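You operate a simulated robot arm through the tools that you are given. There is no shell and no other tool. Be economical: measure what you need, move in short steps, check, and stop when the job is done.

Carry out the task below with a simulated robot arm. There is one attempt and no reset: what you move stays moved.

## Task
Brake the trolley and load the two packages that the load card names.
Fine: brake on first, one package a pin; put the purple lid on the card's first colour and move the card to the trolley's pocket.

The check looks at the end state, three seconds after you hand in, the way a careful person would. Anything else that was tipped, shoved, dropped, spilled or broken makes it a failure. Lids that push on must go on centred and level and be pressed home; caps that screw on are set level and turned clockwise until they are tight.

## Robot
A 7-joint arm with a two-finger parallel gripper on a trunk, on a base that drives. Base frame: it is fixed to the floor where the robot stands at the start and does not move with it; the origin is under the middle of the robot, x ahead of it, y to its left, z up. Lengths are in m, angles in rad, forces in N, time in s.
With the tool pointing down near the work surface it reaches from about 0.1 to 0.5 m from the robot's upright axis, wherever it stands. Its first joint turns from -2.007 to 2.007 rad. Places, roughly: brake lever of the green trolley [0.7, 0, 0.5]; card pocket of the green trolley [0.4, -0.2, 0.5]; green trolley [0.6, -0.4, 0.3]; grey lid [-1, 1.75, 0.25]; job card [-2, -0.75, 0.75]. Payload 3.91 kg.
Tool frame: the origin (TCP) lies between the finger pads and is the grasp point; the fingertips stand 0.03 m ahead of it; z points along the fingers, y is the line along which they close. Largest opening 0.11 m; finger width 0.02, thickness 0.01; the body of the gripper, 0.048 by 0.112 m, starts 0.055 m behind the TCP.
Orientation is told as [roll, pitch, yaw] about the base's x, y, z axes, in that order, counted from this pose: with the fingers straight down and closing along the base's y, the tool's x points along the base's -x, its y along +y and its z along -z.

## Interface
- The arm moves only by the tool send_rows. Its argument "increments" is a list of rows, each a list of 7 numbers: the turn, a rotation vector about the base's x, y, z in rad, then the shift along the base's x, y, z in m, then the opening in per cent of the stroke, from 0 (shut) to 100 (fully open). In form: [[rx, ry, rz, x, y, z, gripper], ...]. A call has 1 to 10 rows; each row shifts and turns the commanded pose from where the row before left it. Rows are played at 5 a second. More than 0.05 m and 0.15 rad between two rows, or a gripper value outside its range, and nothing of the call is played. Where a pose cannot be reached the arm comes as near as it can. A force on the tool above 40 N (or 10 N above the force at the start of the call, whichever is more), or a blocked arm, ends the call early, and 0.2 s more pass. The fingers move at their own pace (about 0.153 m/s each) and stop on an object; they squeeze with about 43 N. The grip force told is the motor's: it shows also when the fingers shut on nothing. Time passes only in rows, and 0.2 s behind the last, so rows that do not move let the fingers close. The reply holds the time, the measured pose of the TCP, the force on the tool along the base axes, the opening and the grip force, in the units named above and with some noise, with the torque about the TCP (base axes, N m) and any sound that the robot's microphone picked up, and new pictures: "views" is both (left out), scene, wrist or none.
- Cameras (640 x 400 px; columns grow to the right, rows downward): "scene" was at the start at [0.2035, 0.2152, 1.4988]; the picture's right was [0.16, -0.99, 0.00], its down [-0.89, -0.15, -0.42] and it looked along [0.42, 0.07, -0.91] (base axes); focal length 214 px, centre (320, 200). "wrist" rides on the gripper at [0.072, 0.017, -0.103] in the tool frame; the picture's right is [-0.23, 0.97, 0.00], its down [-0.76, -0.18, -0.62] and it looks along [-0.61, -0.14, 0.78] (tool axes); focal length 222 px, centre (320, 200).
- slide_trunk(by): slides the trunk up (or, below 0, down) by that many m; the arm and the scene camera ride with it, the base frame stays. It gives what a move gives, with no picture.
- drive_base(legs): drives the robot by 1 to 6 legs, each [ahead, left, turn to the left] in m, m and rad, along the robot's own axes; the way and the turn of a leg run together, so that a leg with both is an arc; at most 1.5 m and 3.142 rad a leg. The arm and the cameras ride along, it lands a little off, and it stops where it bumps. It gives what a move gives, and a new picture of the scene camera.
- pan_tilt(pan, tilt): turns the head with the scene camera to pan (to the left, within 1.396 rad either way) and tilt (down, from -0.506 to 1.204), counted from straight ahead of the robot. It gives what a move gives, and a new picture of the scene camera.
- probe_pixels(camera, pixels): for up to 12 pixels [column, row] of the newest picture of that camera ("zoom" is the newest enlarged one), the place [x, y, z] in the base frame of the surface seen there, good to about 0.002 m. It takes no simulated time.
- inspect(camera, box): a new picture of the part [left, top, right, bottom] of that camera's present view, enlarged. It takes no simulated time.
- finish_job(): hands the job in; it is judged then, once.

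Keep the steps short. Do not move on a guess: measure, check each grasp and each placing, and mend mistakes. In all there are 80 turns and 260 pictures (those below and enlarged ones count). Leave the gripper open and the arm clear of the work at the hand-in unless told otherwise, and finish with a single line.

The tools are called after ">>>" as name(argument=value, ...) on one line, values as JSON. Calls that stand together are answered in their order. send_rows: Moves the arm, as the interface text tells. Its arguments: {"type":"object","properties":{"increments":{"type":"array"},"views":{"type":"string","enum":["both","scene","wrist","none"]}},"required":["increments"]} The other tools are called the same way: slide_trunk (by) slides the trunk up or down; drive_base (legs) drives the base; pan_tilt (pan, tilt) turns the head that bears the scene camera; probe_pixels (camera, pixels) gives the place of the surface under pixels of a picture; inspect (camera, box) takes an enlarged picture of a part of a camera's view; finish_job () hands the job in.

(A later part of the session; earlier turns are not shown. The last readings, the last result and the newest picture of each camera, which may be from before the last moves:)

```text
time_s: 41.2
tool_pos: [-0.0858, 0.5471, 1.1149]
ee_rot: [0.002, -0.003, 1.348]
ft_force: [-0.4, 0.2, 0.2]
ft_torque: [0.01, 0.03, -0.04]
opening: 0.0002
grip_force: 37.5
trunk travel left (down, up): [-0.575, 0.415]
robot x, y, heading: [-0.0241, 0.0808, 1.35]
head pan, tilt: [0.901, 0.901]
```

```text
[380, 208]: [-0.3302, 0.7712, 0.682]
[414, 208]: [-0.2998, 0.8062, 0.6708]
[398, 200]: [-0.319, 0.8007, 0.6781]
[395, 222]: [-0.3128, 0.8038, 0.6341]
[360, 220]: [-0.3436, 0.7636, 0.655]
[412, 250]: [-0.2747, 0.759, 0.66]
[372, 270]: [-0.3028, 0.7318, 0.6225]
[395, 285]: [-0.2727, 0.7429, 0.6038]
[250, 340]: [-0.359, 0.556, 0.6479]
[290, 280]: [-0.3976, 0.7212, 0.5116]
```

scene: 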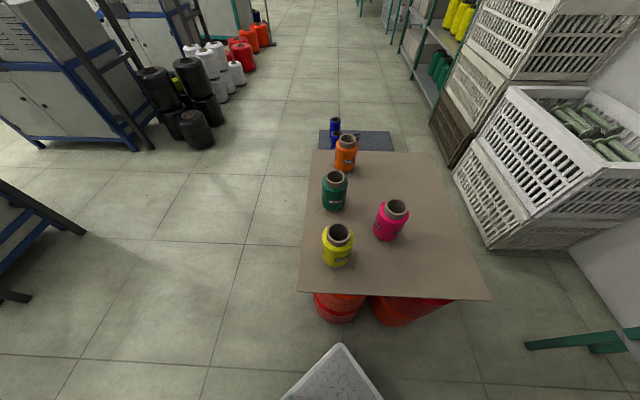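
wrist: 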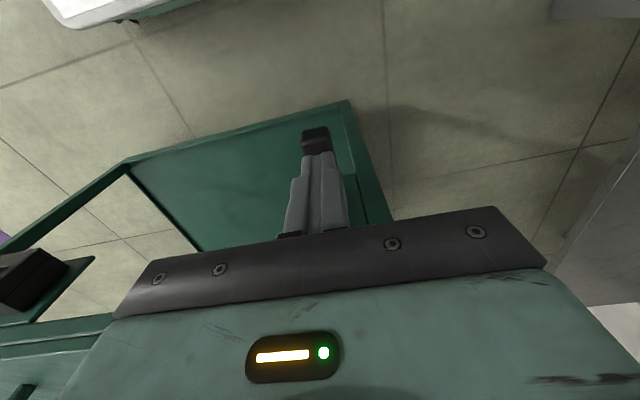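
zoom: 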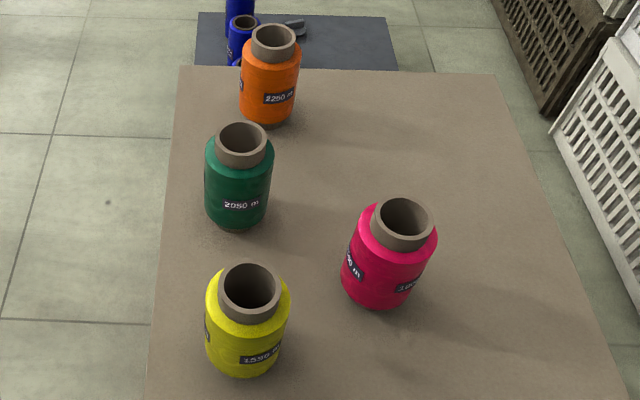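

I'll check where the arm's first joint stands relative to the base to plan the reach.

>>> pan_tilt(pan=-1.0, tilt=1.2)

>>> probe_pixels(camera="scene", pixels=[[200, 200], [260, 200], [320, 200], [320, 150], [320, 260], [380, 200], [380, 260], [440, 200], [260, 150], [260, 260], [320, 320], [380, 320]])

```text
time_s: 43.1
tool_pos: [-0.0858, 0.548, 1.1148]
ee_rot: [0.001, -0.004, 1.347]
ft_force: [0.1, 0.4, -0.1]
ft_torque: [0.04, 0.01, -0.04]
opening: 0.0
grip_force: 37.2
trunk travel left (down, up): [-0.575, 0.415]
robot x, y, heading: [-0.0243, 0.0773, 1.345]
head pan, tilt: [-1.0, 1.201]
```

scene: 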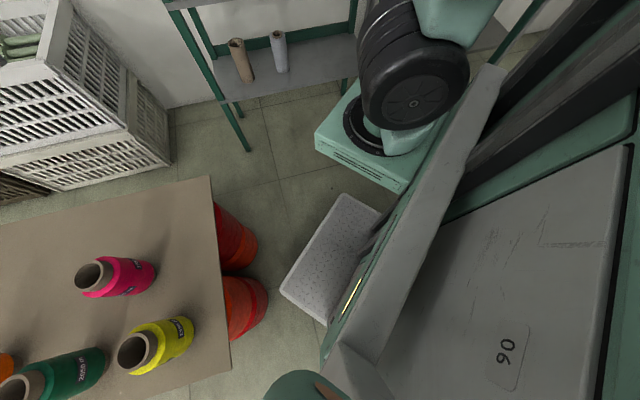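

```text
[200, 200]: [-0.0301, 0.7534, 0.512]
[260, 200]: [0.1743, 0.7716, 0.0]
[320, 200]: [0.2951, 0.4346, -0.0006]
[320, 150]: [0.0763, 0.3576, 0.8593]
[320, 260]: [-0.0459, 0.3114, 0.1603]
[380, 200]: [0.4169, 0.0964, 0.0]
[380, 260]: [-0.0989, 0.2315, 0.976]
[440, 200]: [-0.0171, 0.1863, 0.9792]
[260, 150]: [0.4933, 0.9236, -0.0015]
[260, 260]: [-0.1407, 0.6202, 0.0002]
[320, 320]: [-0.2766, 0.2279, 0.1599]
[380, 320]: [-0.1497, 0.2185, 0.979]
```

The arm axis stands about 0.2 m ahead and 0.14 m right of the base centre, so both spools are reachable from the table's front edge. I'll turn to face the table squarely and move up to it.

>>> drive_base(legs=[[0, 0, 0.869], [0.15, 0.078, 0]])

>>> pan_tilt(pan=0.0, tilt=0.9)

>>> slide_trunk(by=-0.2)

>>> send_rows(increments=[[0, 0, 0, 0, 0, 0, 100], [0, 0, 0, 0, 0, 0, 100]])

```text
time_s: 46.8
tool_pos: [-0.578, 0.4068, 1.1165]
ee_rot: [0.001, -0.004, 2.219]
ft_force: [0.7, 0.3, -0.6]
ft_torque: [-0.01, -0.01, -0.01]
opening: 0.0
grip_force: 37.7
trunk travel left (down, up): [-0.575, 0.415]
robot x, y, heading: [-0.1757, 0.1475, 2.218]
head pan, tilt: [-1.0, 1.201]
```

scene: 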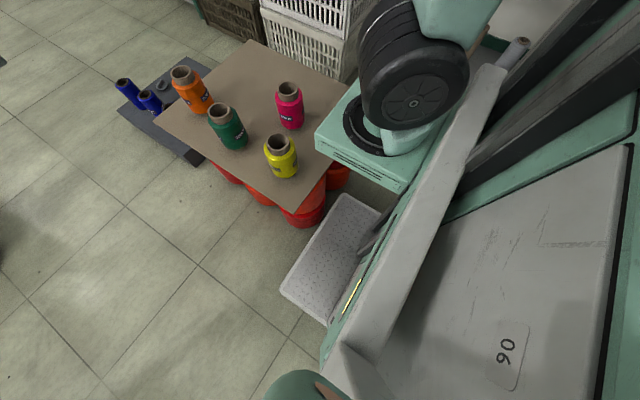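

```text
time_s: 48.1
tool_pos: [-0.577, 0.4063, 1.1163]
ee_rot: [0.002, -0.004, 2.22]
ft_force: [-1.0, 0.2, -0.2]
ft_torque: [0.04, 0.02, 0.01]
opening: 0.0
grip_force: 37.7
trunk travel left (down, up): [-0.575, 0.415]
robot x, y, heading: [-0.1764, 0.1486, 2.212]
head pan, tilt: [0.0, 0.901]
```

scene: 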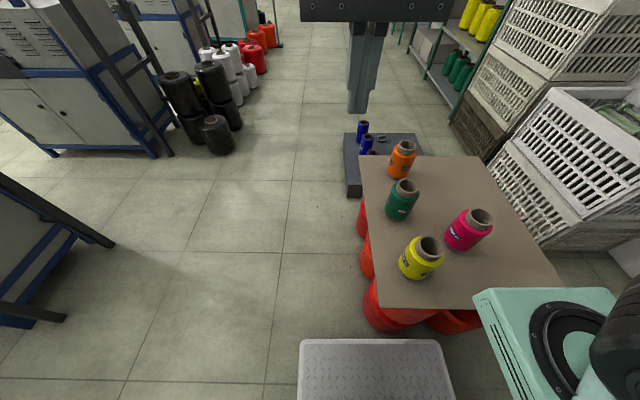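

```text
time_s: 50.2
tool_pos: [-0.5783, 0.4064, 0.916]
ee_rot: [0.003, -0.004, 2.219]
ft_force: [-0.5, -1.2, 0.2]
ft_torque: [-0.01, 0.0, 0.02]
opening: 0.0002
grip_force: 37.0
trunk travel left (down, up): [-0.375, 0.615]
robot x, y, heading: [-0.1759, 0.1505, 2.213]
head pan, tilt: [0.0, 0.901]
```

```text
time_s: 50.9
tool_pos: [-0.5773, 0.4064, 0.9166]
ee_rot: [0.001, -0.004, 2.217]
ft_force: [0.4, 0.2, 0.9]
ft_torque: [0.02, -0.01, -0.02]
opening: 0.1099
grip_force: 0.0
trunk travel left (down, up): [-0.375, 0.615]
robot x, y, heading: [-0.1796, 0.1492, 2.219]
head pan, tilt: [0.0, 0.901]
```

scene: 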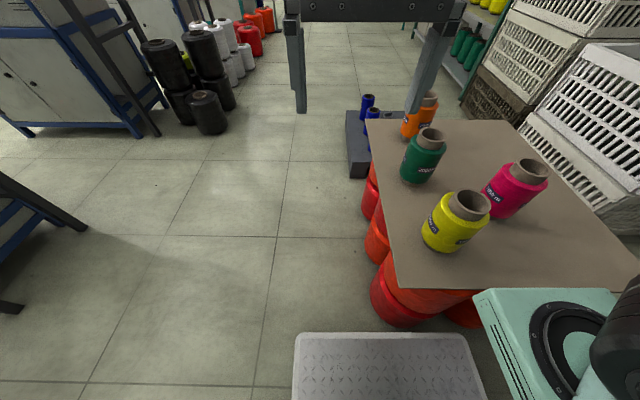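
wrist: 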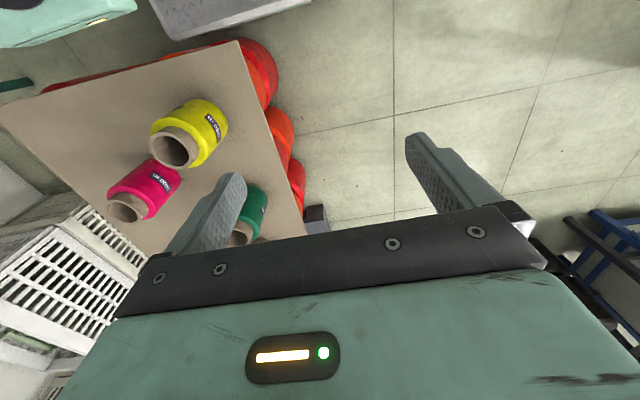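

I'll move over the green spool at this height and re-measure its rim.

>>> send_rows(increments=[[0, 0, 0, 0.008, 0.044, 0, 100], [0, 0, 0, 0.007, 0.044, 0, 100], [0, 0, 0, 0.007, 0.044, 0, 100], [0, 0, 0, 0.007, 0.044, 0, 100], [0, 0, 0, 0.007, 0.044, 0, 100], [0, 0, 0, 0.007, 0.044, 0, 100], [0, 0, 0, 0.007, 0.044, 0, 100], [0, 0, 0, 0.006, 0.046, 0, 100], [0, 0, 0, 0, 0, -0.05, 100]])

>>> inspect(camera="scene", box=[370, 90, 490, 200])

```text
time_s: 52.9
tool_pos: [-0.5212, 0.7614, 0.8655]
ee_rot: [0.001, -0.003, 2.218]
ft_force: [0.3, -0.1, -1.0]
ft_torque: [-0.06, 0.0, -0.01]
opening: 0.11
grip_force: 0.1
trunk travel left (down, up): [-0.375, 0.615]
robot x, y, heading: [-0.1782, 0.1523, 2.216]
head pan, tilt: [0.0, 0.901]
```

scene: 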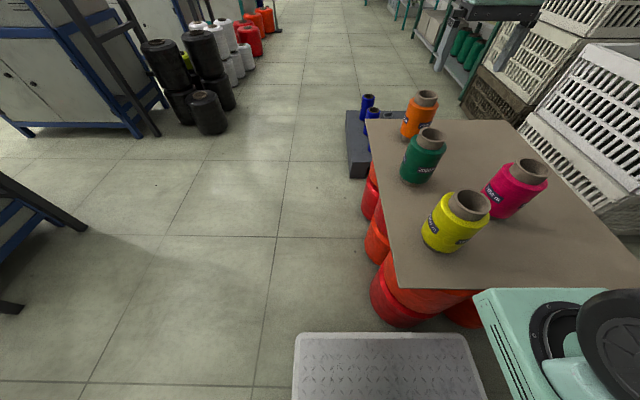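
wrist: 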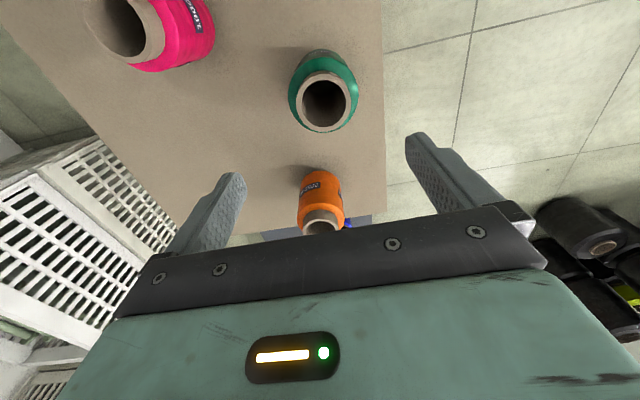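

```text
3.64 times, centred on (430, 145) of scene
```

zoom: 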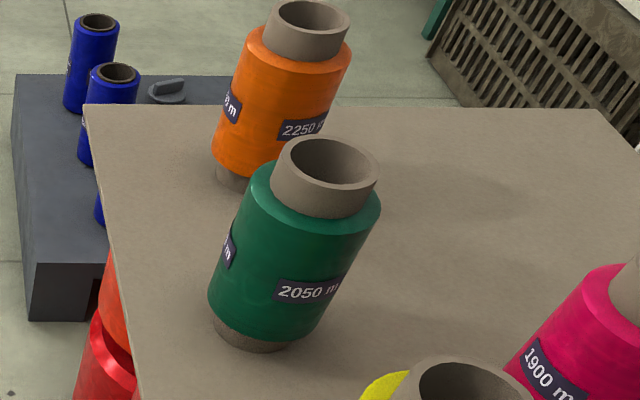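

The spool rim is visible in the wrist view around (328,100). I'll probe it for the exact axis.

>>> probe_pixels(camera="wrist", pixels=[[299, 100], [356, 97], [328, 75], [322, 128], [304, 85], [351, 82], [290, 90], [340, 62], [305, 120], [345, 120]])

```text
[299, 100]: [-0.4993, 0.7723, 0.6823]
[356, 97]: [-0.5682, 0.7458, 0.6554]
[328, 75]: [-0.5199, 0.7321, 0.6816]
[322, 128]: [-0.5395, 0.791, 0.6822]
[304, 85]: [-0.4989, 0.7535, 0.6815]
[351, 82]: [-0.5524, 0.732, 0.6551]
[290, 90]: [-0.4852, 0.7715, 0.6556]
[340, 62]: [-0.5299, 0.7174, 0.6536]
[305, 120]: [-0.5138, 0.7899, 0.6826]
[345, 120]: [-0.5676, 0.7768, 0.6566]
```

Spool axis at (-0.5265, 0.762), yarn radius 0.044. I'll centre and descend to TCP z 0.645.

>>> send_rows(increments=[[0, 0, 0, -0.0055, 0.001, -0.03, 100], [0, 0, 0, 0, 0, -0.045, 100], [0, 0, 0, 0, 0, -0.045, 100], [0, 0, 0, 0, 0, -0.04, 100], [0, 0, 0, 0, 0, -0.03, 100], [0, 0, 0, 0, 0, -0.03, 100], [0, 0, 0, 0, 0, 0, 100]])

>>> inspect(camera="scene", box=[370, 90, 490, 200])

```text
time_s: 54.5
tool_pos: [-0.5274, 0.7622, 0.647]
ee_rot: [0.002, -0.004, 2.219]
ft_force: [0.7, -0.1, 0.0]
ft_torque: [0.04, -0.01, 0.01]
opening: 0.1103
grip_force: 0.1
trunk travel left (down, up): [-0.375, 0.615]
robot x, y, heading: [-0.1789, 0.1488, 2.215]
head pan, tilt: [0.0, 0.901]
```

scene: 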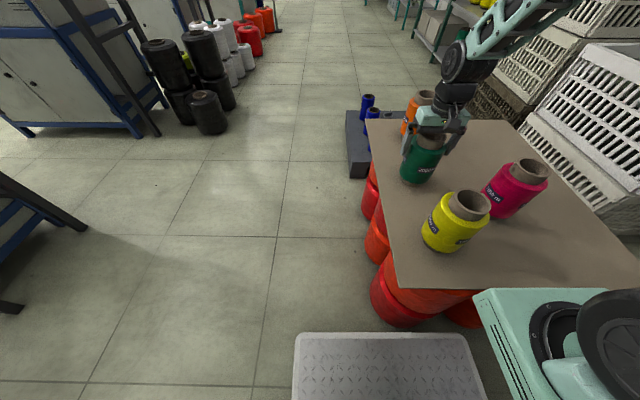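
wrist: 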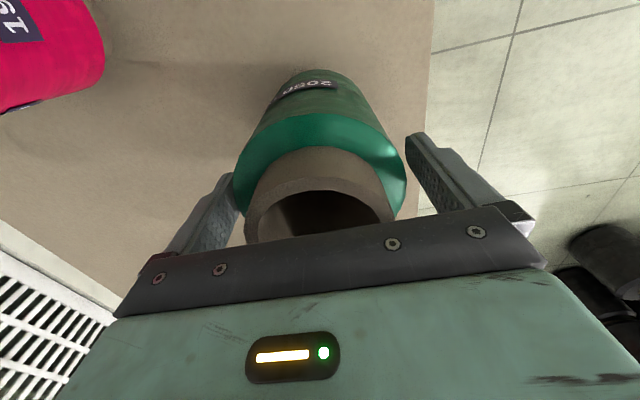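

```text
3.64 times, centred on (430, 145) of scene
```

zoom: 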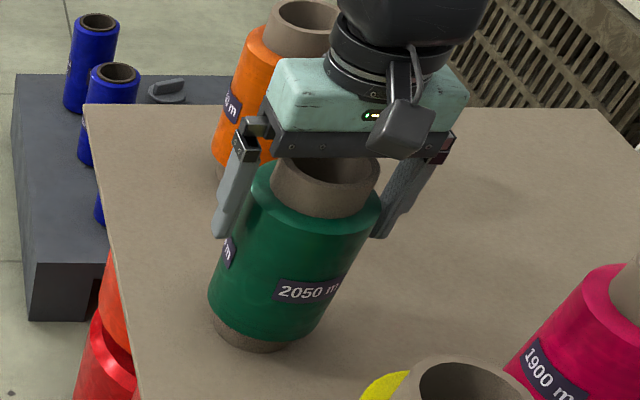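

The fingers straddle the spool. Down 7 mm more, then close.

>>> send_rows(increments=[[0, 0, 0, 0.0005, 0, -0.007, 100], [0, 0, 0, 0, 0, 0, 60], [0, 0, 0, 0, 0, 0, 0], [0, 0, 0, 0, 0, 0, 0], [0, 0, 0, 0, 0, 0, 0]], views="none")

>>> send_rows(increments=[[0, 0, 0, 0, 0, 0.02, 0], [0, 0, 0, 0, 0, 0.03, 0]])

```text
time_s: 55.6
tool_pos: [-0.5278, 0.7622, 0.6409]
ee_rot: [0.004, -0.002, 2.219]
ft_force: [2.5, 0.1, 0.0]
ft_torque: [0.02, -0.22, -0.04]
opening: 0.0932
grip_force: 43.2
trunk travel left (down, up): [-0.375, 0.615]
robot x, y, heading: [-0.1797, 0.1527, 2.214]
head pan, tilt: [0.0, 0.901]
```

```text
time_s: 56.2
tool_pos: [-0.5269, 0.7616, 0.6895]
ee_rot: [0.002, -0.002, 2.217]
ft_force: [-0.5, 1.2, -3.1]
ft_torque: [0.0, -0.01, 0.03]
opening: 0.0932
grip_force: 42.6
trunk travel left (down, up): [-0.375, 0.615]
robot x, y, heading: [-0.1814, 0.1485, 2.212]
head pan, tilt: [0.0, 0.901]
```

scene: 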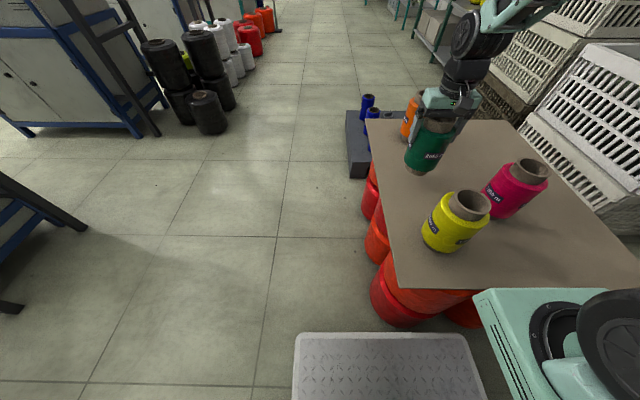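
wrist: 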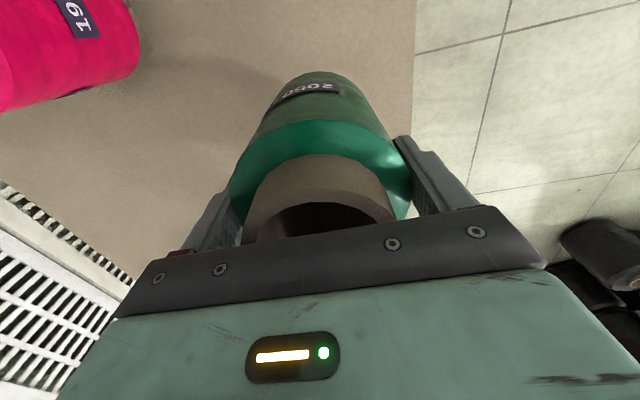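

The spool is gripped (opening 0.093) and clear of the table. I'll raise the trunk, retract the arm, back off, and drive to the trolley.

>>> slide_trunk(by=0.3)

>>> send_rows(increments=[[0, 0, 0, 0.01, -0.038, 0, 0], [0, 0, 0, 0.01, -0.038, 0, 0], [0, 0, 0, 0.01, -0.038, 0, 0], [0, 0, 0, 0.01, -0.038, 0, 0], [0, 0, 0, 0.01, -0.038, 0, 0], [0, 0, 0, 0.009, -0.038, 0, 0]], views="none")

>>> drive_base(legs=[[-0.1, 0, 0], [0, 0, 3.127], [0.14, 0.402, 0]])

>>> pan_tilt(pan=-0.1, tilt=1.0)

```text
time_s: 59.2
tool_pos: [-0.5257, 0.7626, 0.9894]
ee_rot: [0.003, -0.004, 2.218]
ft_force: [-0.1, 0.0, -3.0]
ft_torque: [0.02, -0.02, -0.01]
opening: 0.0933
grip_force: 43.0
trunk travel left (down, up): [-0.675, 0.315]
robot x, y, heading: [-0.1799, 0.15, 2.218]
head pan, tilt: [0.0, 0.901]
```

```text
time_s: 60.6
tool_pos: [-0.4685, 0.5335, 0.9881]
ee_rot: [0.002, -0.003, 2.218]
ft_force: [0.4, 0.7, -3.1]
ft_torque: [-0.03, 0.02, -0.01]
opening: 0.0934
grip_force: 42.7
trunk travel left (down, up): [-0.675, 0.315]
robot x, y, heading: [-0.1762, 0.1501, 2.213]
head pan, tilt: [0.0, 0.901]
```

```text
time_s: 71.3
tool_pos: [0.5758, -0.1897, 0.9895]
ee_rot: [0.003, -0.006, -0.936]
ft_force: [0.9, -1.1, -3.3]
ft_torque: [0.01, 0.02, -0.02]
opening: 0.0931
grip_force: 42.9
trunk travel left (down, up): [-0.675, 0.315]
robot x, y, heading: [0.2909, 0.1973, -0.937]
head pan, tilt: [0.0, 0.901]
```

scene: 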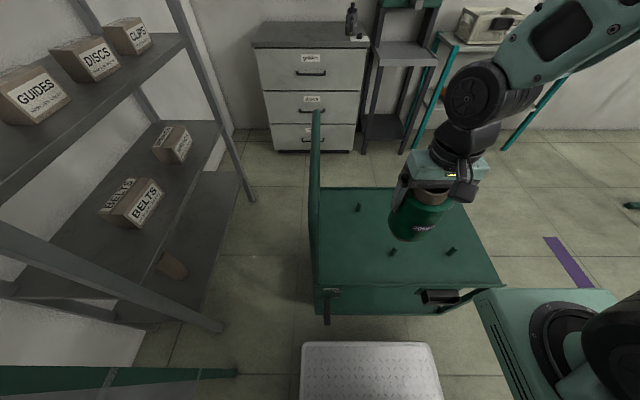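

```text
time_s: 72.0
tool_pos: [0.5745, -0.1912, 0.9885]
ee_rot: [0.002, -0.003, -0.937]
ft_force: [0.9, -0.2, -2.6]
ft_torque: [0.0, 0.0, -0.02]
opening: 0.0933
grip_force: 43.0
trunk travel left (down, up): [-0.675, 0.315]
robot x, y, heading: [0.2892, 0.196, -0.938]
head pan, tilt: [-0.099, 1.0]
```

scene: 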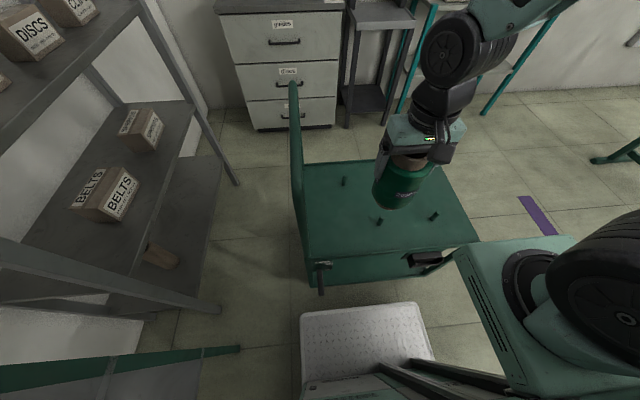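

I'm standing where planned. I'll re-measure the front pins before placing.

>>> inspect(camera="scene", box=[340, 170, 460, 250])

>>> inspect(camera="scene", box=[360, 200, 450, 235])

```text
5.00 times, centred on (400, 210) of scene
```

zoom: 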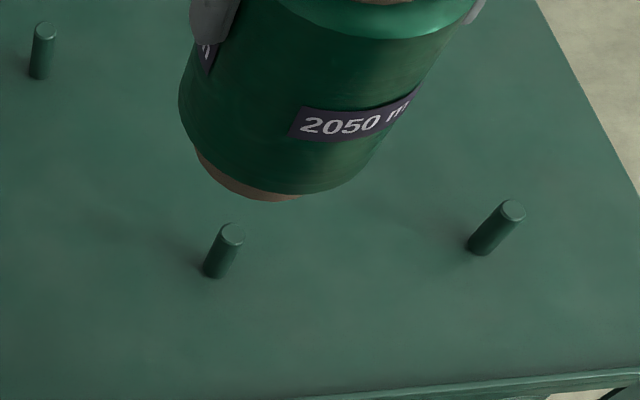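

```text
7.11 times, centred on (405, 218) of scene
```

zoom: 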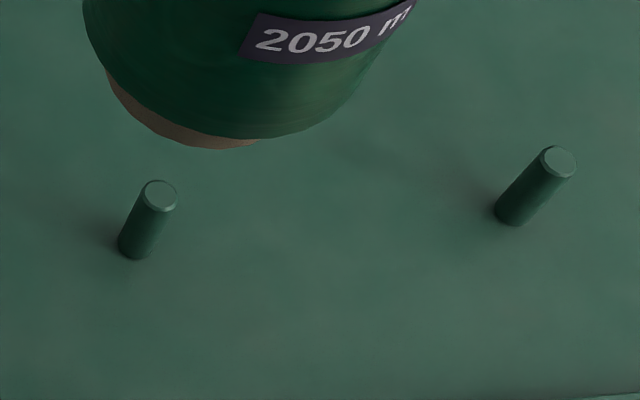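

>>> probe_pixels(camera="zoom", pixels=[[160, 194], [150, 194], [172, 194], [135, 250], [558, 161], [548, 160], [570, 161], [515, 215], [320, 250]])

```text
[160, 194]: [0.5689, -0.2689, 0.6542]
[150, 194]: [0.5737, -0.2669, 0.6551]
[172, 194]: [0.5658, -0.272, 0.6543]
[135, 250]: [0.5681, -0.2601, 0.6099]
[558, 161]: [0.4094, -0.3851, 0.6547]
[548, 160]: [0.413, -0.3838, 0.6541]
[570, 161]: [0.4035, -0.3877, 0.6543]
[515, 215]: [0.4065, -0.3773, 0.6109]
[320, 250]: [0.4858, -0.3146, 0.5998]
```

Pin 3 at (0.569,-0.269). I'll move over it, descend to just above the pin top, and check.

>>> send_rows(increments=[[0, 0, 0, -0.003, -0.04, 0, 0], [0, 0, 0, -0.0025, -0.038, 0, 0], [0, 0, 0, 0, 0, -0.045, 0], [0, 0, 0, 0, 0, -0.045, 0], [0, 0, 0, 0, 0, -0.045, 0], [0, 0, 0, 0, 0, -0.045, 0], [0, 0, 0, 0, 0, 0, 0]])

>>> inspect(camera="scene", box=[320, 150, 460, 250])

```text
time_s: 73.6
tool_pos: [0.5691, -0.27, 0.8061]
ee_rot: [0.0, -0.004, -0.938]
ft_force: [0.6, 0.1, -1.2]
ft_torque: [0.01, 0.0, -0.01]
opening: 0.093
grip_force: 43.0
trunk travel left (down, up): [-0.675, 0.315]
robot x, y, heading: [0.2918, 0.198, -0.934]
head pan, tilt: [-0.099, 1.0]
```

scene: 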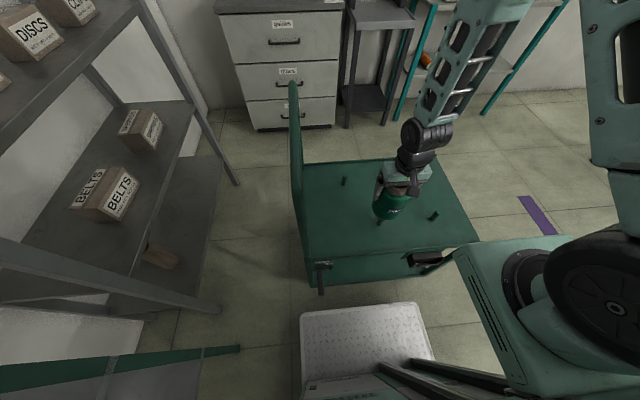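
wrist: 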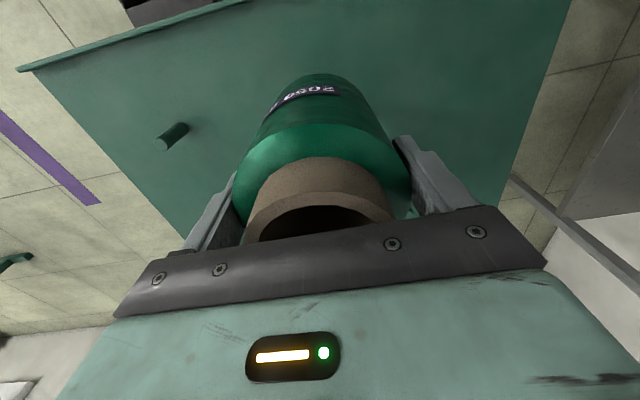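

```text
4.00 times, centred on (390, 200) of scene
```

zoom: 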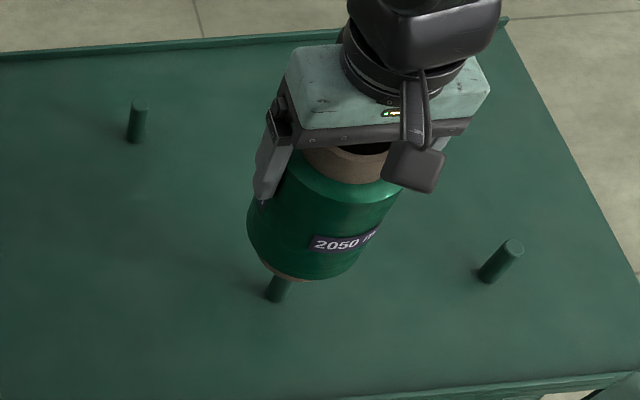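

It's directly above the pin. Lowering over it in small steps to the deck (target TCP ≈ 0.729).

>>> send_rows(increments=[[0, 0, 0, 0, 0.001, -0.02, 0], [0, 0, 0, 0, 0, -0.02, 0], [0, 0, 0, 0, 0, -0.015, 0], [0, 0, 0, 0, 0, -0.01, 0], [0, 0, 0, 0, 0, -0.006, 0], [0, 0, 0, 0, 0, -0.004, 0], [0, 0, 0, 0, 0, 0, 0]])

>>> inspect(camera="scene", box=[320, 150, 460, 250])

```text
time_s: 75.2
tool_pos: [0.5682, -0.2691, 0.7329]
ee_rot: [0.001, -0.004, -0.937]
ft_force: [0.8, -0.3, -2.2]
ft_torque: [0.06, -0.01, 0.0]
opening: 0.0932
grip_force: 42.7
trunk travel left (down, up): [-0.675, 0.315]
robot x, y, heading: [0.2882, 0.197, -0.935]
head pan, tilt: [-0.099, 1.0]
```

scene: 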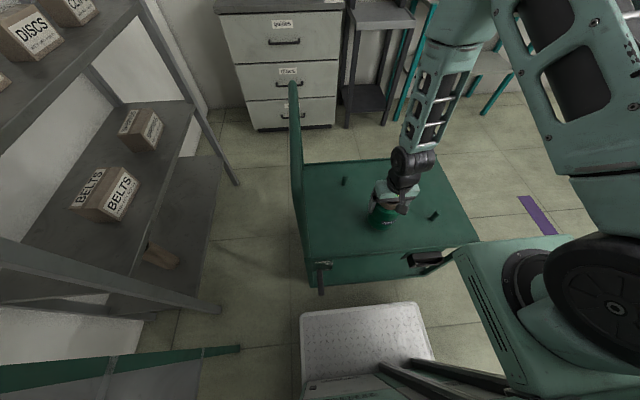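
wrist: 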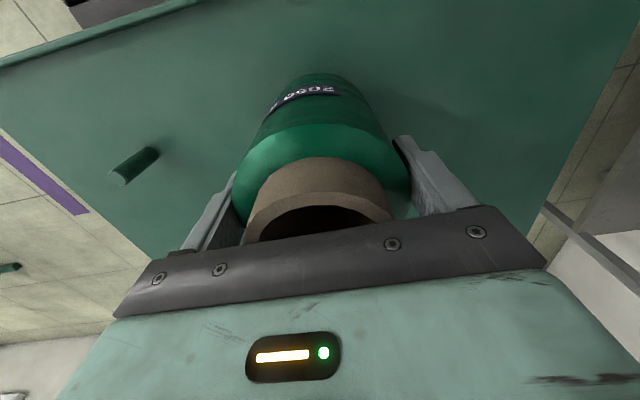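

```text
4.00 times, centred on (390, 200) of scene
```

zoom: 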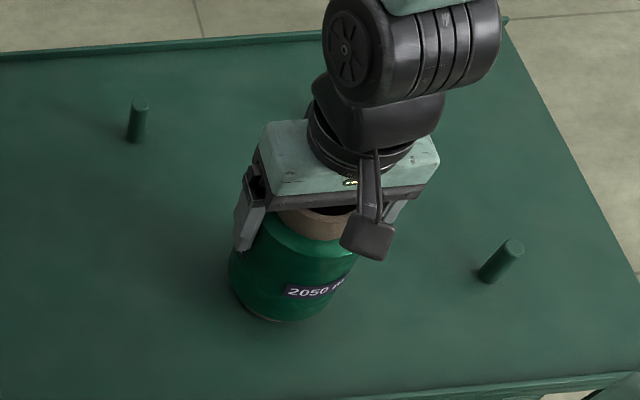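

Pin is inside the bore, bottom about 3 mm above the deck. I'll lower until contact and then open.

>>> send_rows(increments=[[0, 0, 0, 0, 0, -0.002, 0], [0, 0, 0, 0, 0, -0.0015, 0], [0, 0, 0, 0, 0, 0, 0]], views="none")

>>> send_rows(increments=[[0, 0, 0, 0, 0, 0, 100], [0, 0, 0, 0, 0, 0, 100], [0, 0, 0, 0, 0, 0.03, 100], [0, 0, 0, 0, 0, 0.045, 100], [0, 0, 0, 0, 0, 0.045, 100], [0, 0, 0, 0, 0, 0.045, 100], [0, 0, 0, 0, 0, 0.045, 100]])

>>> inspect(camera="scene", box=[320, 150, 460, 250])

```text
time_s: 76.0
tool_pos: [0.568, -0.2679, 0.7283]
ee_rot: [0.0, -0.002, -0.937]
ft_force: [0.8, 0.9, -3.0]
ft_torque: [-0.03, 0.03, -0.01]
opening: 0.0933
grip_force: 43.0
trunk travel left (down, up): [-0.675, 0.315]
robot x, y, heading: [0.2867, 0.1961, -0.94]
head pan, tilt: [-0.099, 1.0]
```

```text
time_s: 77.6
tool_pos: [0.5691, -0.2679, 0.94]
ee_rot: [0.001, -0.002, -0.938]
ft_force: [1.0, -0.1, -0.9]
ft_torque: [0.04, -0.01, 0.0]
opening: 0.11
grip_force: 0.1
trunk travel left (down, up): [-0.675, 0.315]
robot x, y, heading: [0.2883, 0.1977, -0.939]
head pan, tilt: [-0.099, 1.0]
```

scene: 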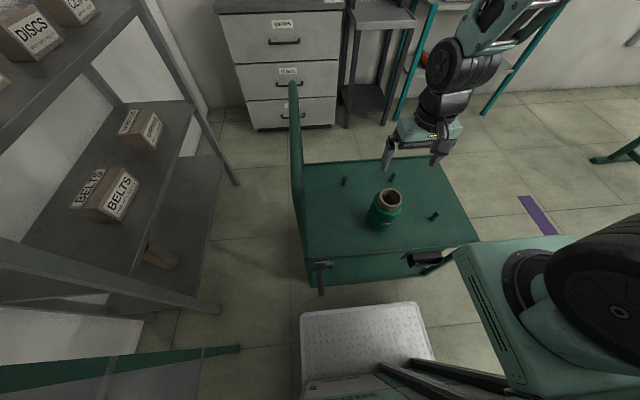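
wrist: 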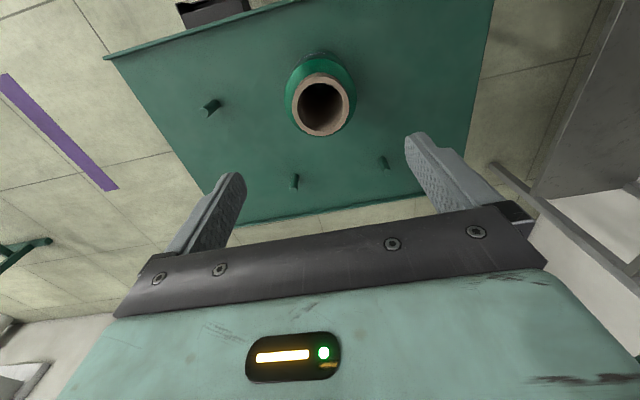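

```text
4.00 times, centred on (390, 200) of scene
```

zoom: 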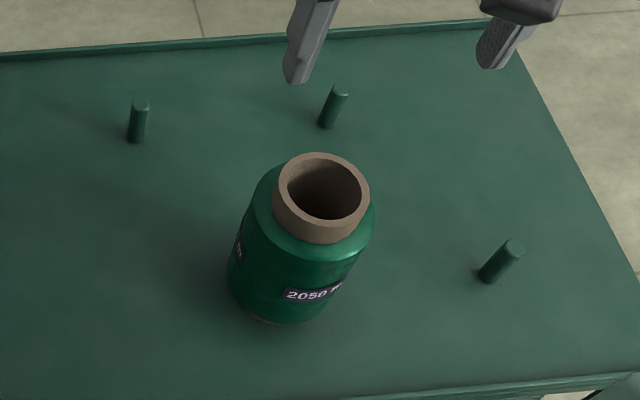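

Green is seated on its pin, upright. Back to the table by the reverse route for the pink one.

>>> send_rows(increments=[[0, 0, 0, 0.0015, 0.04, 0.025, 100], [0, 0, 0, 0.0015, 0.038, 0.025, 100]], views="none")

>>> drive_base(legs=[[-0.14, -0.402, 0], [0, 0, -3.127], [0.1, 0, 0]])

>>> pan_tilt(pan=-0.4, tilt=1.0)

```text
time_s: 78.2
tool_pos: [0.5722, -0.1896, 0.9898]
ee_rot: [0.0, -0.002, -0.936]
ft_force: [0.9, -1.2, -0.4]
ft_torque: [0.0, 0.02, -0.04]
opening: 0.11
grip_force: 0.1
trunk travel left (down, up): [-0.675, 0.315]
robot x, y, heading: [0.2875, 0.1983, -0.936]
head pan, tilt: [-0.099, 1.0]
```

```text
time_s: 88.9
tool_pos: [-0.4557, 0.5385, 0.9896]
ee_rot: [0.002, -0.002, 2.201]
ft_force: [-0.1, 0.7, -0.1]
ft_torque: [0.0, 0.02, 0.01]
opening: 0.1099
grip_force: 0.1
trunk travel left (down, up): [-0.675, 0.315]
robot x, y, heading: [-0.173, 0.1549, 2.2]
head pan, tilt: [-0.099, 1.0]
```

scene: 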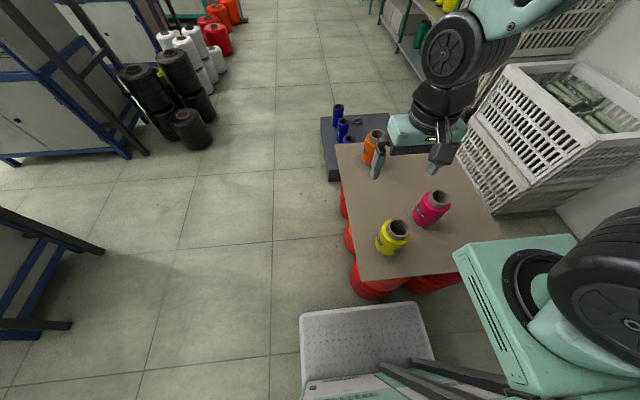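

```text
time_s: 89.7
tool_pos: [-0.456, 0.5387, 0.9895]
ee_rot: [0.001, -0.003, 2.201]
ft_force: [-0.1, 0.2, 0.1]
ft_torque: [0.03, 0.03, 0.04]
opening: 0.1101
grip_force: 0.0
trunk travel left (down, up): [-0.675, 0.315]
robot x, y, heading: [-0.1732, 0.1508, 2.195]
head pan, tilt: [-0.4, 1.0]
```

scene: 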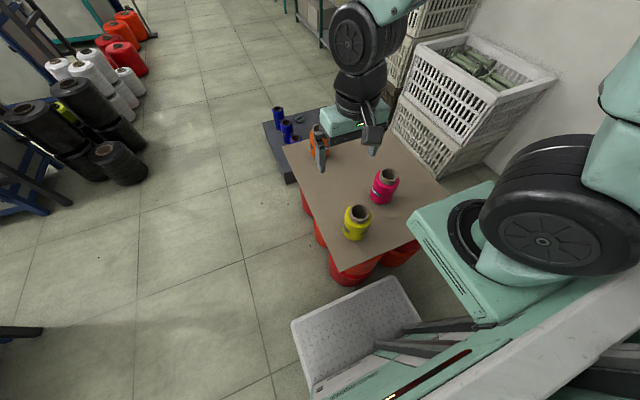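

Moving over the pink spool; I'll measure its rim with the wrist camera.

>>> send_rows(increments=[[0, 0, 0, 0.026, 0.039, 0, 100], [0, 0, 0, 0.026, 0.039, 0, 100], [0, 0, 0, 0.026, 0.039, 0, 100], [0, 0, 0, 0.026, 0.039, 0, 100], [0, 0, 0, 0.026, 0.039, 0, 100], [0, 0, 0, 0.026, 0.04, 0, 100], [0, 0, 0, 0, 0, -0.05, 100], [0, 0, 0, 0, 0, -0.05, 100], [0, 0, 0, 0, 0, 0, 100]], views="wrist")

```text
time_s: 91.7
tool_pos: [-0.3006, 0.7735, 0.8888]
ee_rot: [0.003, -0.004, 2.2]
ft_force: [0.1, -0.6, 0.9]
ft_torque: [0.03, 0.0, 0.0]
opening: 0.1099
grip_force: 0.0
trunk travel left (down, up): [-0.675, 0.315]
robot x, y, heading: [-0.1748, 0.152, 2.199]
head pan, tilt: [-0.4, 1.0]
```

wrist: 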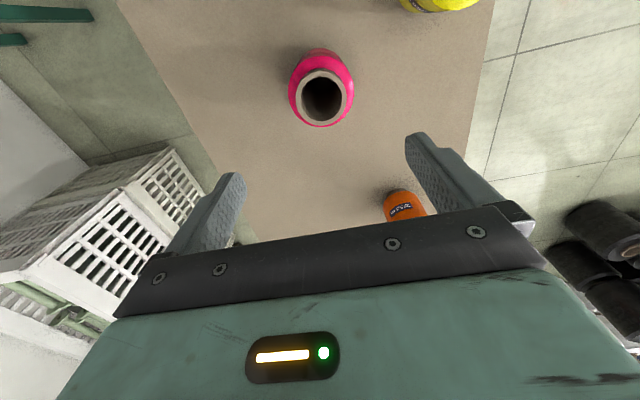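

>>> probe_pixels(camera="wrist", pixels=[[297, 96], [346, 97], [322, 73], [320, 122], [303, 80], [340, 80], [304, 114], [340, 113], [322, 52], [290, 85]])

```text
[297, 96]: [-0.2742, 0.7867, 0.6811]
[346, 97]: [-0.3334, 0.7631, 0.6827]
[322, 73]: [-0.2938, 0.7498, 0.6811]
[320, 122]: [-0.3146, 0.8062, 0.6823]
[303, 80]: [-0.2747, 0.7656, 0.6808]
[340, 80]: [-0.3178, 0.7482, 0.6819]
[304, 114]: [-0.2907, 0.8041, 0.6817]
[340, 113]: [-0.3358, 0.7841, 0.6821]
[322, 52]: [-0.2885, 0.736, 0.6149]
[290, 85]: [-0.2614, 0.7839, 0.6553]
```

Pink axis at (-0.304, 0.776). I'll centre, descend and grip.

>>> send_rows(increments=[[0, 0, 0, -0.0035, 0.0025, -0.045, 100], [0, 0, 0, 0, 0, -0.045, 100], [0, 0, 0, 0, 0, -0.045, 100], [0, 0, 0, 0, 0, -0.045, 100], [0, 0, 0, 0, 0, -0.04, 100], [0, 0, 0, 0, 0, -0.028, 100], [0, 0, 0, 0, 0, 0, 100]])

>>> send_rows(increments=[[0, 0, 0, 0, 0, 0, 60], [0, 0, 0, 0, 0, 0, 0], [0, 0, 0, 0, 0, 0, 0], [0, 0, 0, 0, 0, 0, 0]], views="none")

>>> send_rows(increments=[[0, 0, 0, 0, 0, 0.02, 0], [0, 0, 0, 0, 0, 0.03, 0]])

```text
time_s: 93.3
tool_pos: [-0.3029, 0.7778, 0.6421]
ee_rot: [0.0, -0.004, 2.2]
ft_force: [0.4, 0.4, 0.2]
ft_torque: [0.0, 0.0, 0.02]
opening: 0.1098
grip_force: 0.0
trunk travel left (down, up): [-0.675, 0.315]
robot x, y, heading: [-0.1801, 0.1502, 2.196]
head pan, tilt: [-0.4, 1.0]
```

scene: 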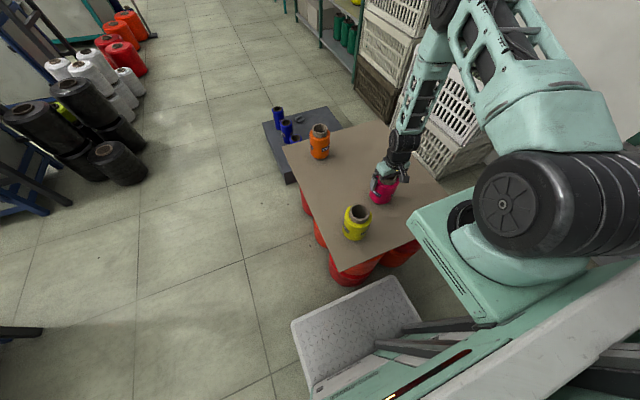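
wrist: 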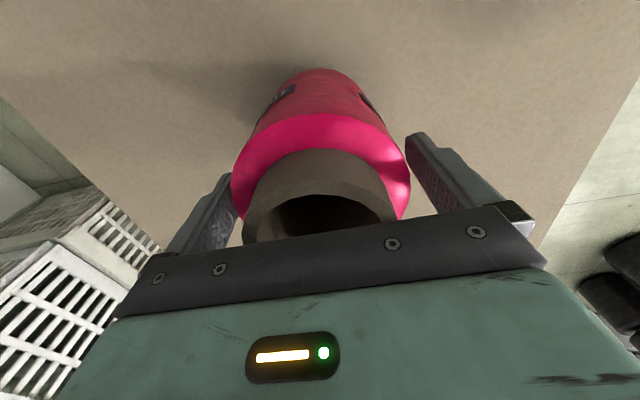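

```text
time_s: 94.3
tool_pos: [-0.3031, 0.7778, 0.6439]
ee_rot: [0.003, -0.005, 2.201]
ft_force: [0.2, -0.4, -0.3]
ft_torque: [-0.01, 0.0, -0.02]
opening: 0.0937
grip_force: 42.9
trunk travel left (down, up): [-0.675, 0.315]
robot x, y, heading: [-0.1775, 0.1542, 2.198]
head pan, tilt: [-0.4, 1.0]
```

```text
time_s: 94.9
tool_pos: [-0.3034, 0.7765, 0.6911]
ee_rot: [0.003, -0.003, 2.202]
ft_force: [0.3, -0.2, -3.4]
ft_torque: [0.01, -0.01, 0.01]
opening: 0.0934
grip_force: 42.7
trunk travel left (down, up): [-0.675, 0.315]
robot x, y, heading: [-0.174, 0.1556, 2.199]
head pan, tilt: [-0.4, 1.0]
```

scene: 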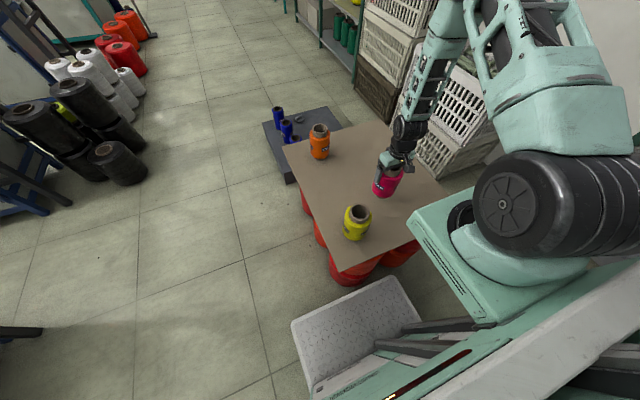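
wrist: 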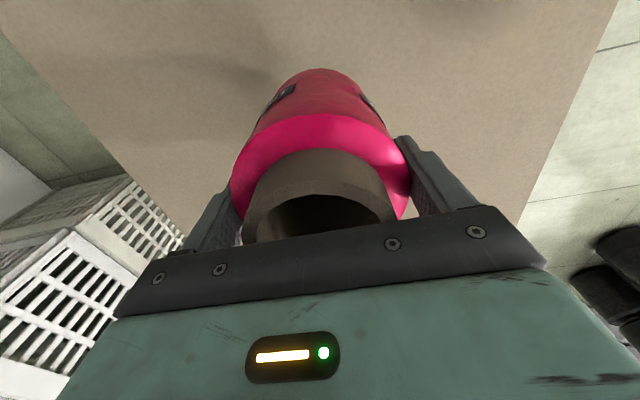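

Pink is held and lifted. Raise, retract, and drive back to the trolley.

>>> slide_trunk(by=0.3)

>>> send_rows(increments=[[0, 0, 0, -0.026, -0.039, 0, 0], [0, 0, 0, -0.026, -0.039, 0, 0], [0, 0, 0, -0.026, -0.039, 0, 0], [0, 0, 0, -0.026, -0.039, 0, 0], [0, 0, 0, -0.026, -0.039, 0, 0], [0, 0, 0, -0.026, -0.039, 0, 0]], views="none")

>>> drive_base(legs=[[-0.1, 0, 0], [0, 0, 3.135], [0.136, 0.4, 0]])

>>> pan_tilt(pan=-0.2, tilt=1.0)

```text
time_s: 97.9
tool_pos: [-0.3045, 0.7768, 0.9922]
ee_rot: [0.001, -0.005, 2.201]
ft_force: [0.4, 0.1, -3.3]
ft_torque: [0.01, -0.02, -0.01]
opening: 0.093
grip_force: 42.7
trunk travel left (down, up): [-0.975, 0.015]
robot x, y, heading: [-0.175, 0.1515, 2.196]
head pan, tilt: [-0.4, 1.0]
```

```text
time_s: 99.3
tool_pos: [-0.4585, 0.5428, 0.9927]
ee_rot: [0.002, -0.003, 2.198]
ft_force: [0.4, 0.6, -2.6]
ft_torque: [-0.02, 0.04, -0.01]
opening: 0.0932
grip_force: 42.9
trunk travel left (down, up): [-0.975, 0.015]
robot x, y, heading: [-0.1736, 0.1521, 2.196]
head pan, tilt: [-0.4, 1.0]
```

```text
time_s: 110.0
tool_pos: [0.5681, -0.2078, 0.9916]
ee_rot: [0.002, -0.003, -0.966]
ft_force: [-0.9, 0.2, -2.8]
ft_torque: [-0.02, -0.01, -0.01]
opening: 0.0933
grip_force: 43.3
trunk travel left (down, up): [-0.975, 0.015]
robot x, y, heading: [0.2947, 0.1878, -0.971]
head pan, tilt: [-0.4, 1.0]
```

scene: 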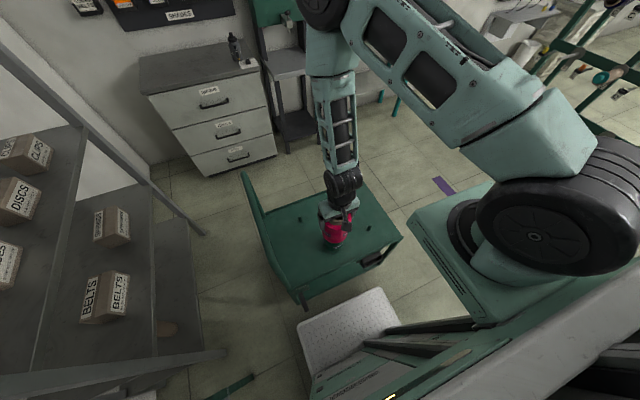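

```text
time_s: 110.7
tool_pos: [0.5673, -0.2089, 0.9916]
ee_rot: [0.001, -0.002, -0.967]
ft_force: [0.0, 0.7, -2.8]
ft_torque: [0.01, 0.01, 0.02]
opening: 0.0936
grip_force: 42.6
trunk travel left (down, up): [-0.975, 0.015]
robot x, y, heading: [0.2933, 0.189, -0.972]
head pan, tilt: [-0.201, 1.0]
```

scene: 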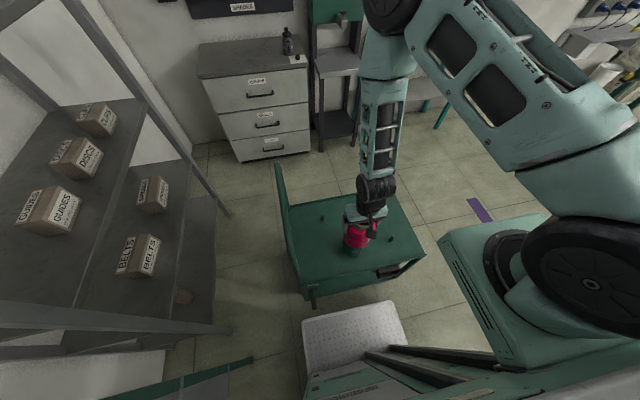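

Now moving over pin 4 (0.409,-0.385) at height, then down to just above the pin.

>>> send_rows(increments=[[0, 0, 0, -0.027, -0.029, 0, 0], [0, 0, 0, -0.027, -0.029, 0, 0], [0, 0, 0, -0.026, -0.029, 0, 0], [0, 0, 0, -0.026, -0.029, 0, 0], [0, 0, 0, -0.026, -0.03, 0, 0], [0, 0, 0, -0.026, -0.03, 0, 0], [0, 0, 0, 0, 0, -0.045, 0], [0, 0, 0, 0, 0, -0.045, 0], [0, 0, 0, 0, 0, -0.045, 0], [0, 0, 0, 0, 0, -0.045, 0]])

>>> inspect(camera="scene", box=[310, 190, 450, 290])

```text
time_s: 112.9
tool_pos: [0.4102, -0.386, 0.8124]
ee_rot: [0.002, -0.003, -0.967]
ft_force: [0.1, 0.7, -3.0]
ft_torque: [0.0, 0.0, 0.02]
opening: 0.0934
grip_force: 43.3
trunk travel left (down, up): [-0.975, 0.015]
robot x, y, heading: [0.2919, 0.1876, -0.973]
head pan, tilt: [-0.201, 1.0]
```

scene: 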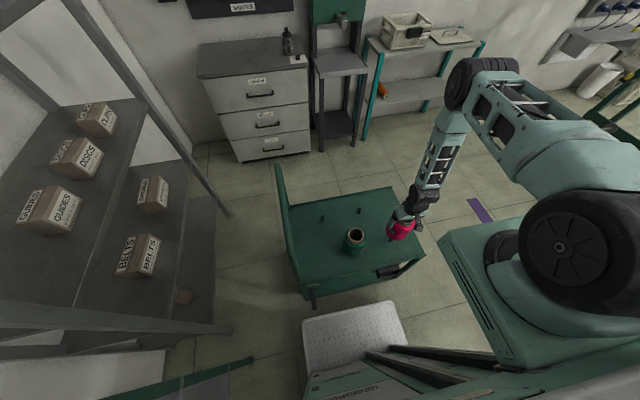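
wrist: 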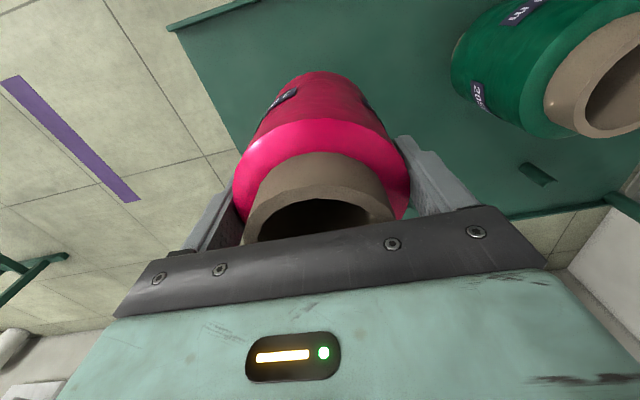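

```text
4.00 times, centred on (380, 240) of scene
```

zoom: 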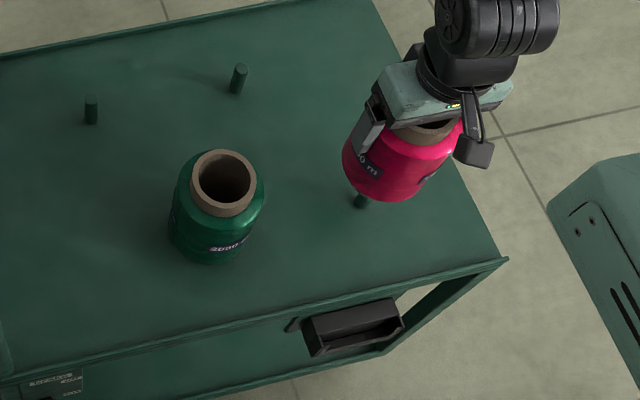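

Aligned over pin 4. Lowering in steps to ~0.735, then to contact.

>>> send_rows(increments=[[0, 0, 0, -0.001, 0.001, -0.02, 0], [0, 0, 0, 0, 0, -0.02, 0], [0, 0, 0, 0, 0, -0.02, 0], [0, 0, 0, 0, 0, -0.01, 0], [0, 0, 0, 0, 0, -0.006, 0], [0, 0, 0, 0, 0, -0.003, 0], [0, 0, 0, 0, 0, -0.002, 0], [0, 0, 0, 0, 0, 0, 0]], views="scene")

>>> inspect(camera="scene", box=[360, 190, 440, 270])

```text
time_s: 114.7
tool_pos: [0.4075, -0.3829, 0.7295]
ee_rot: [0.001, -0.003, -0.968]
ft_force: [0.1, -0.3, -1.4]
ft_torque: [-0.01, -0.01, 0.01]
opening: 0.0932
grip_force: 43.0
trunk travel left (down, up): [-0.975, 0.015]
robot x, y, heading: [0.2896, 0.1874, -0.966]
head pan, tilt: [-0.201, 1.0]
```

scene: 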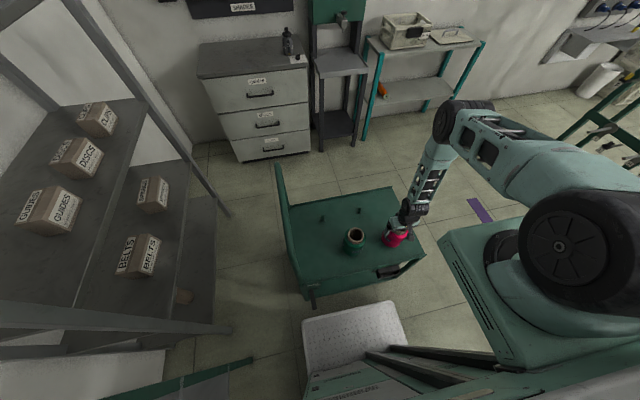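

```text
5.00 times, centred on (400, 230) of scene
```

zoom: 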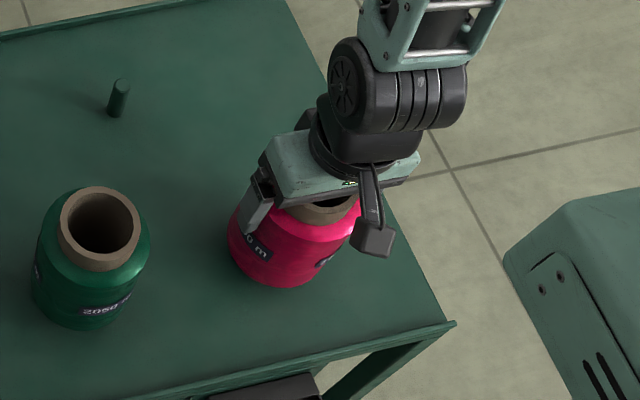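

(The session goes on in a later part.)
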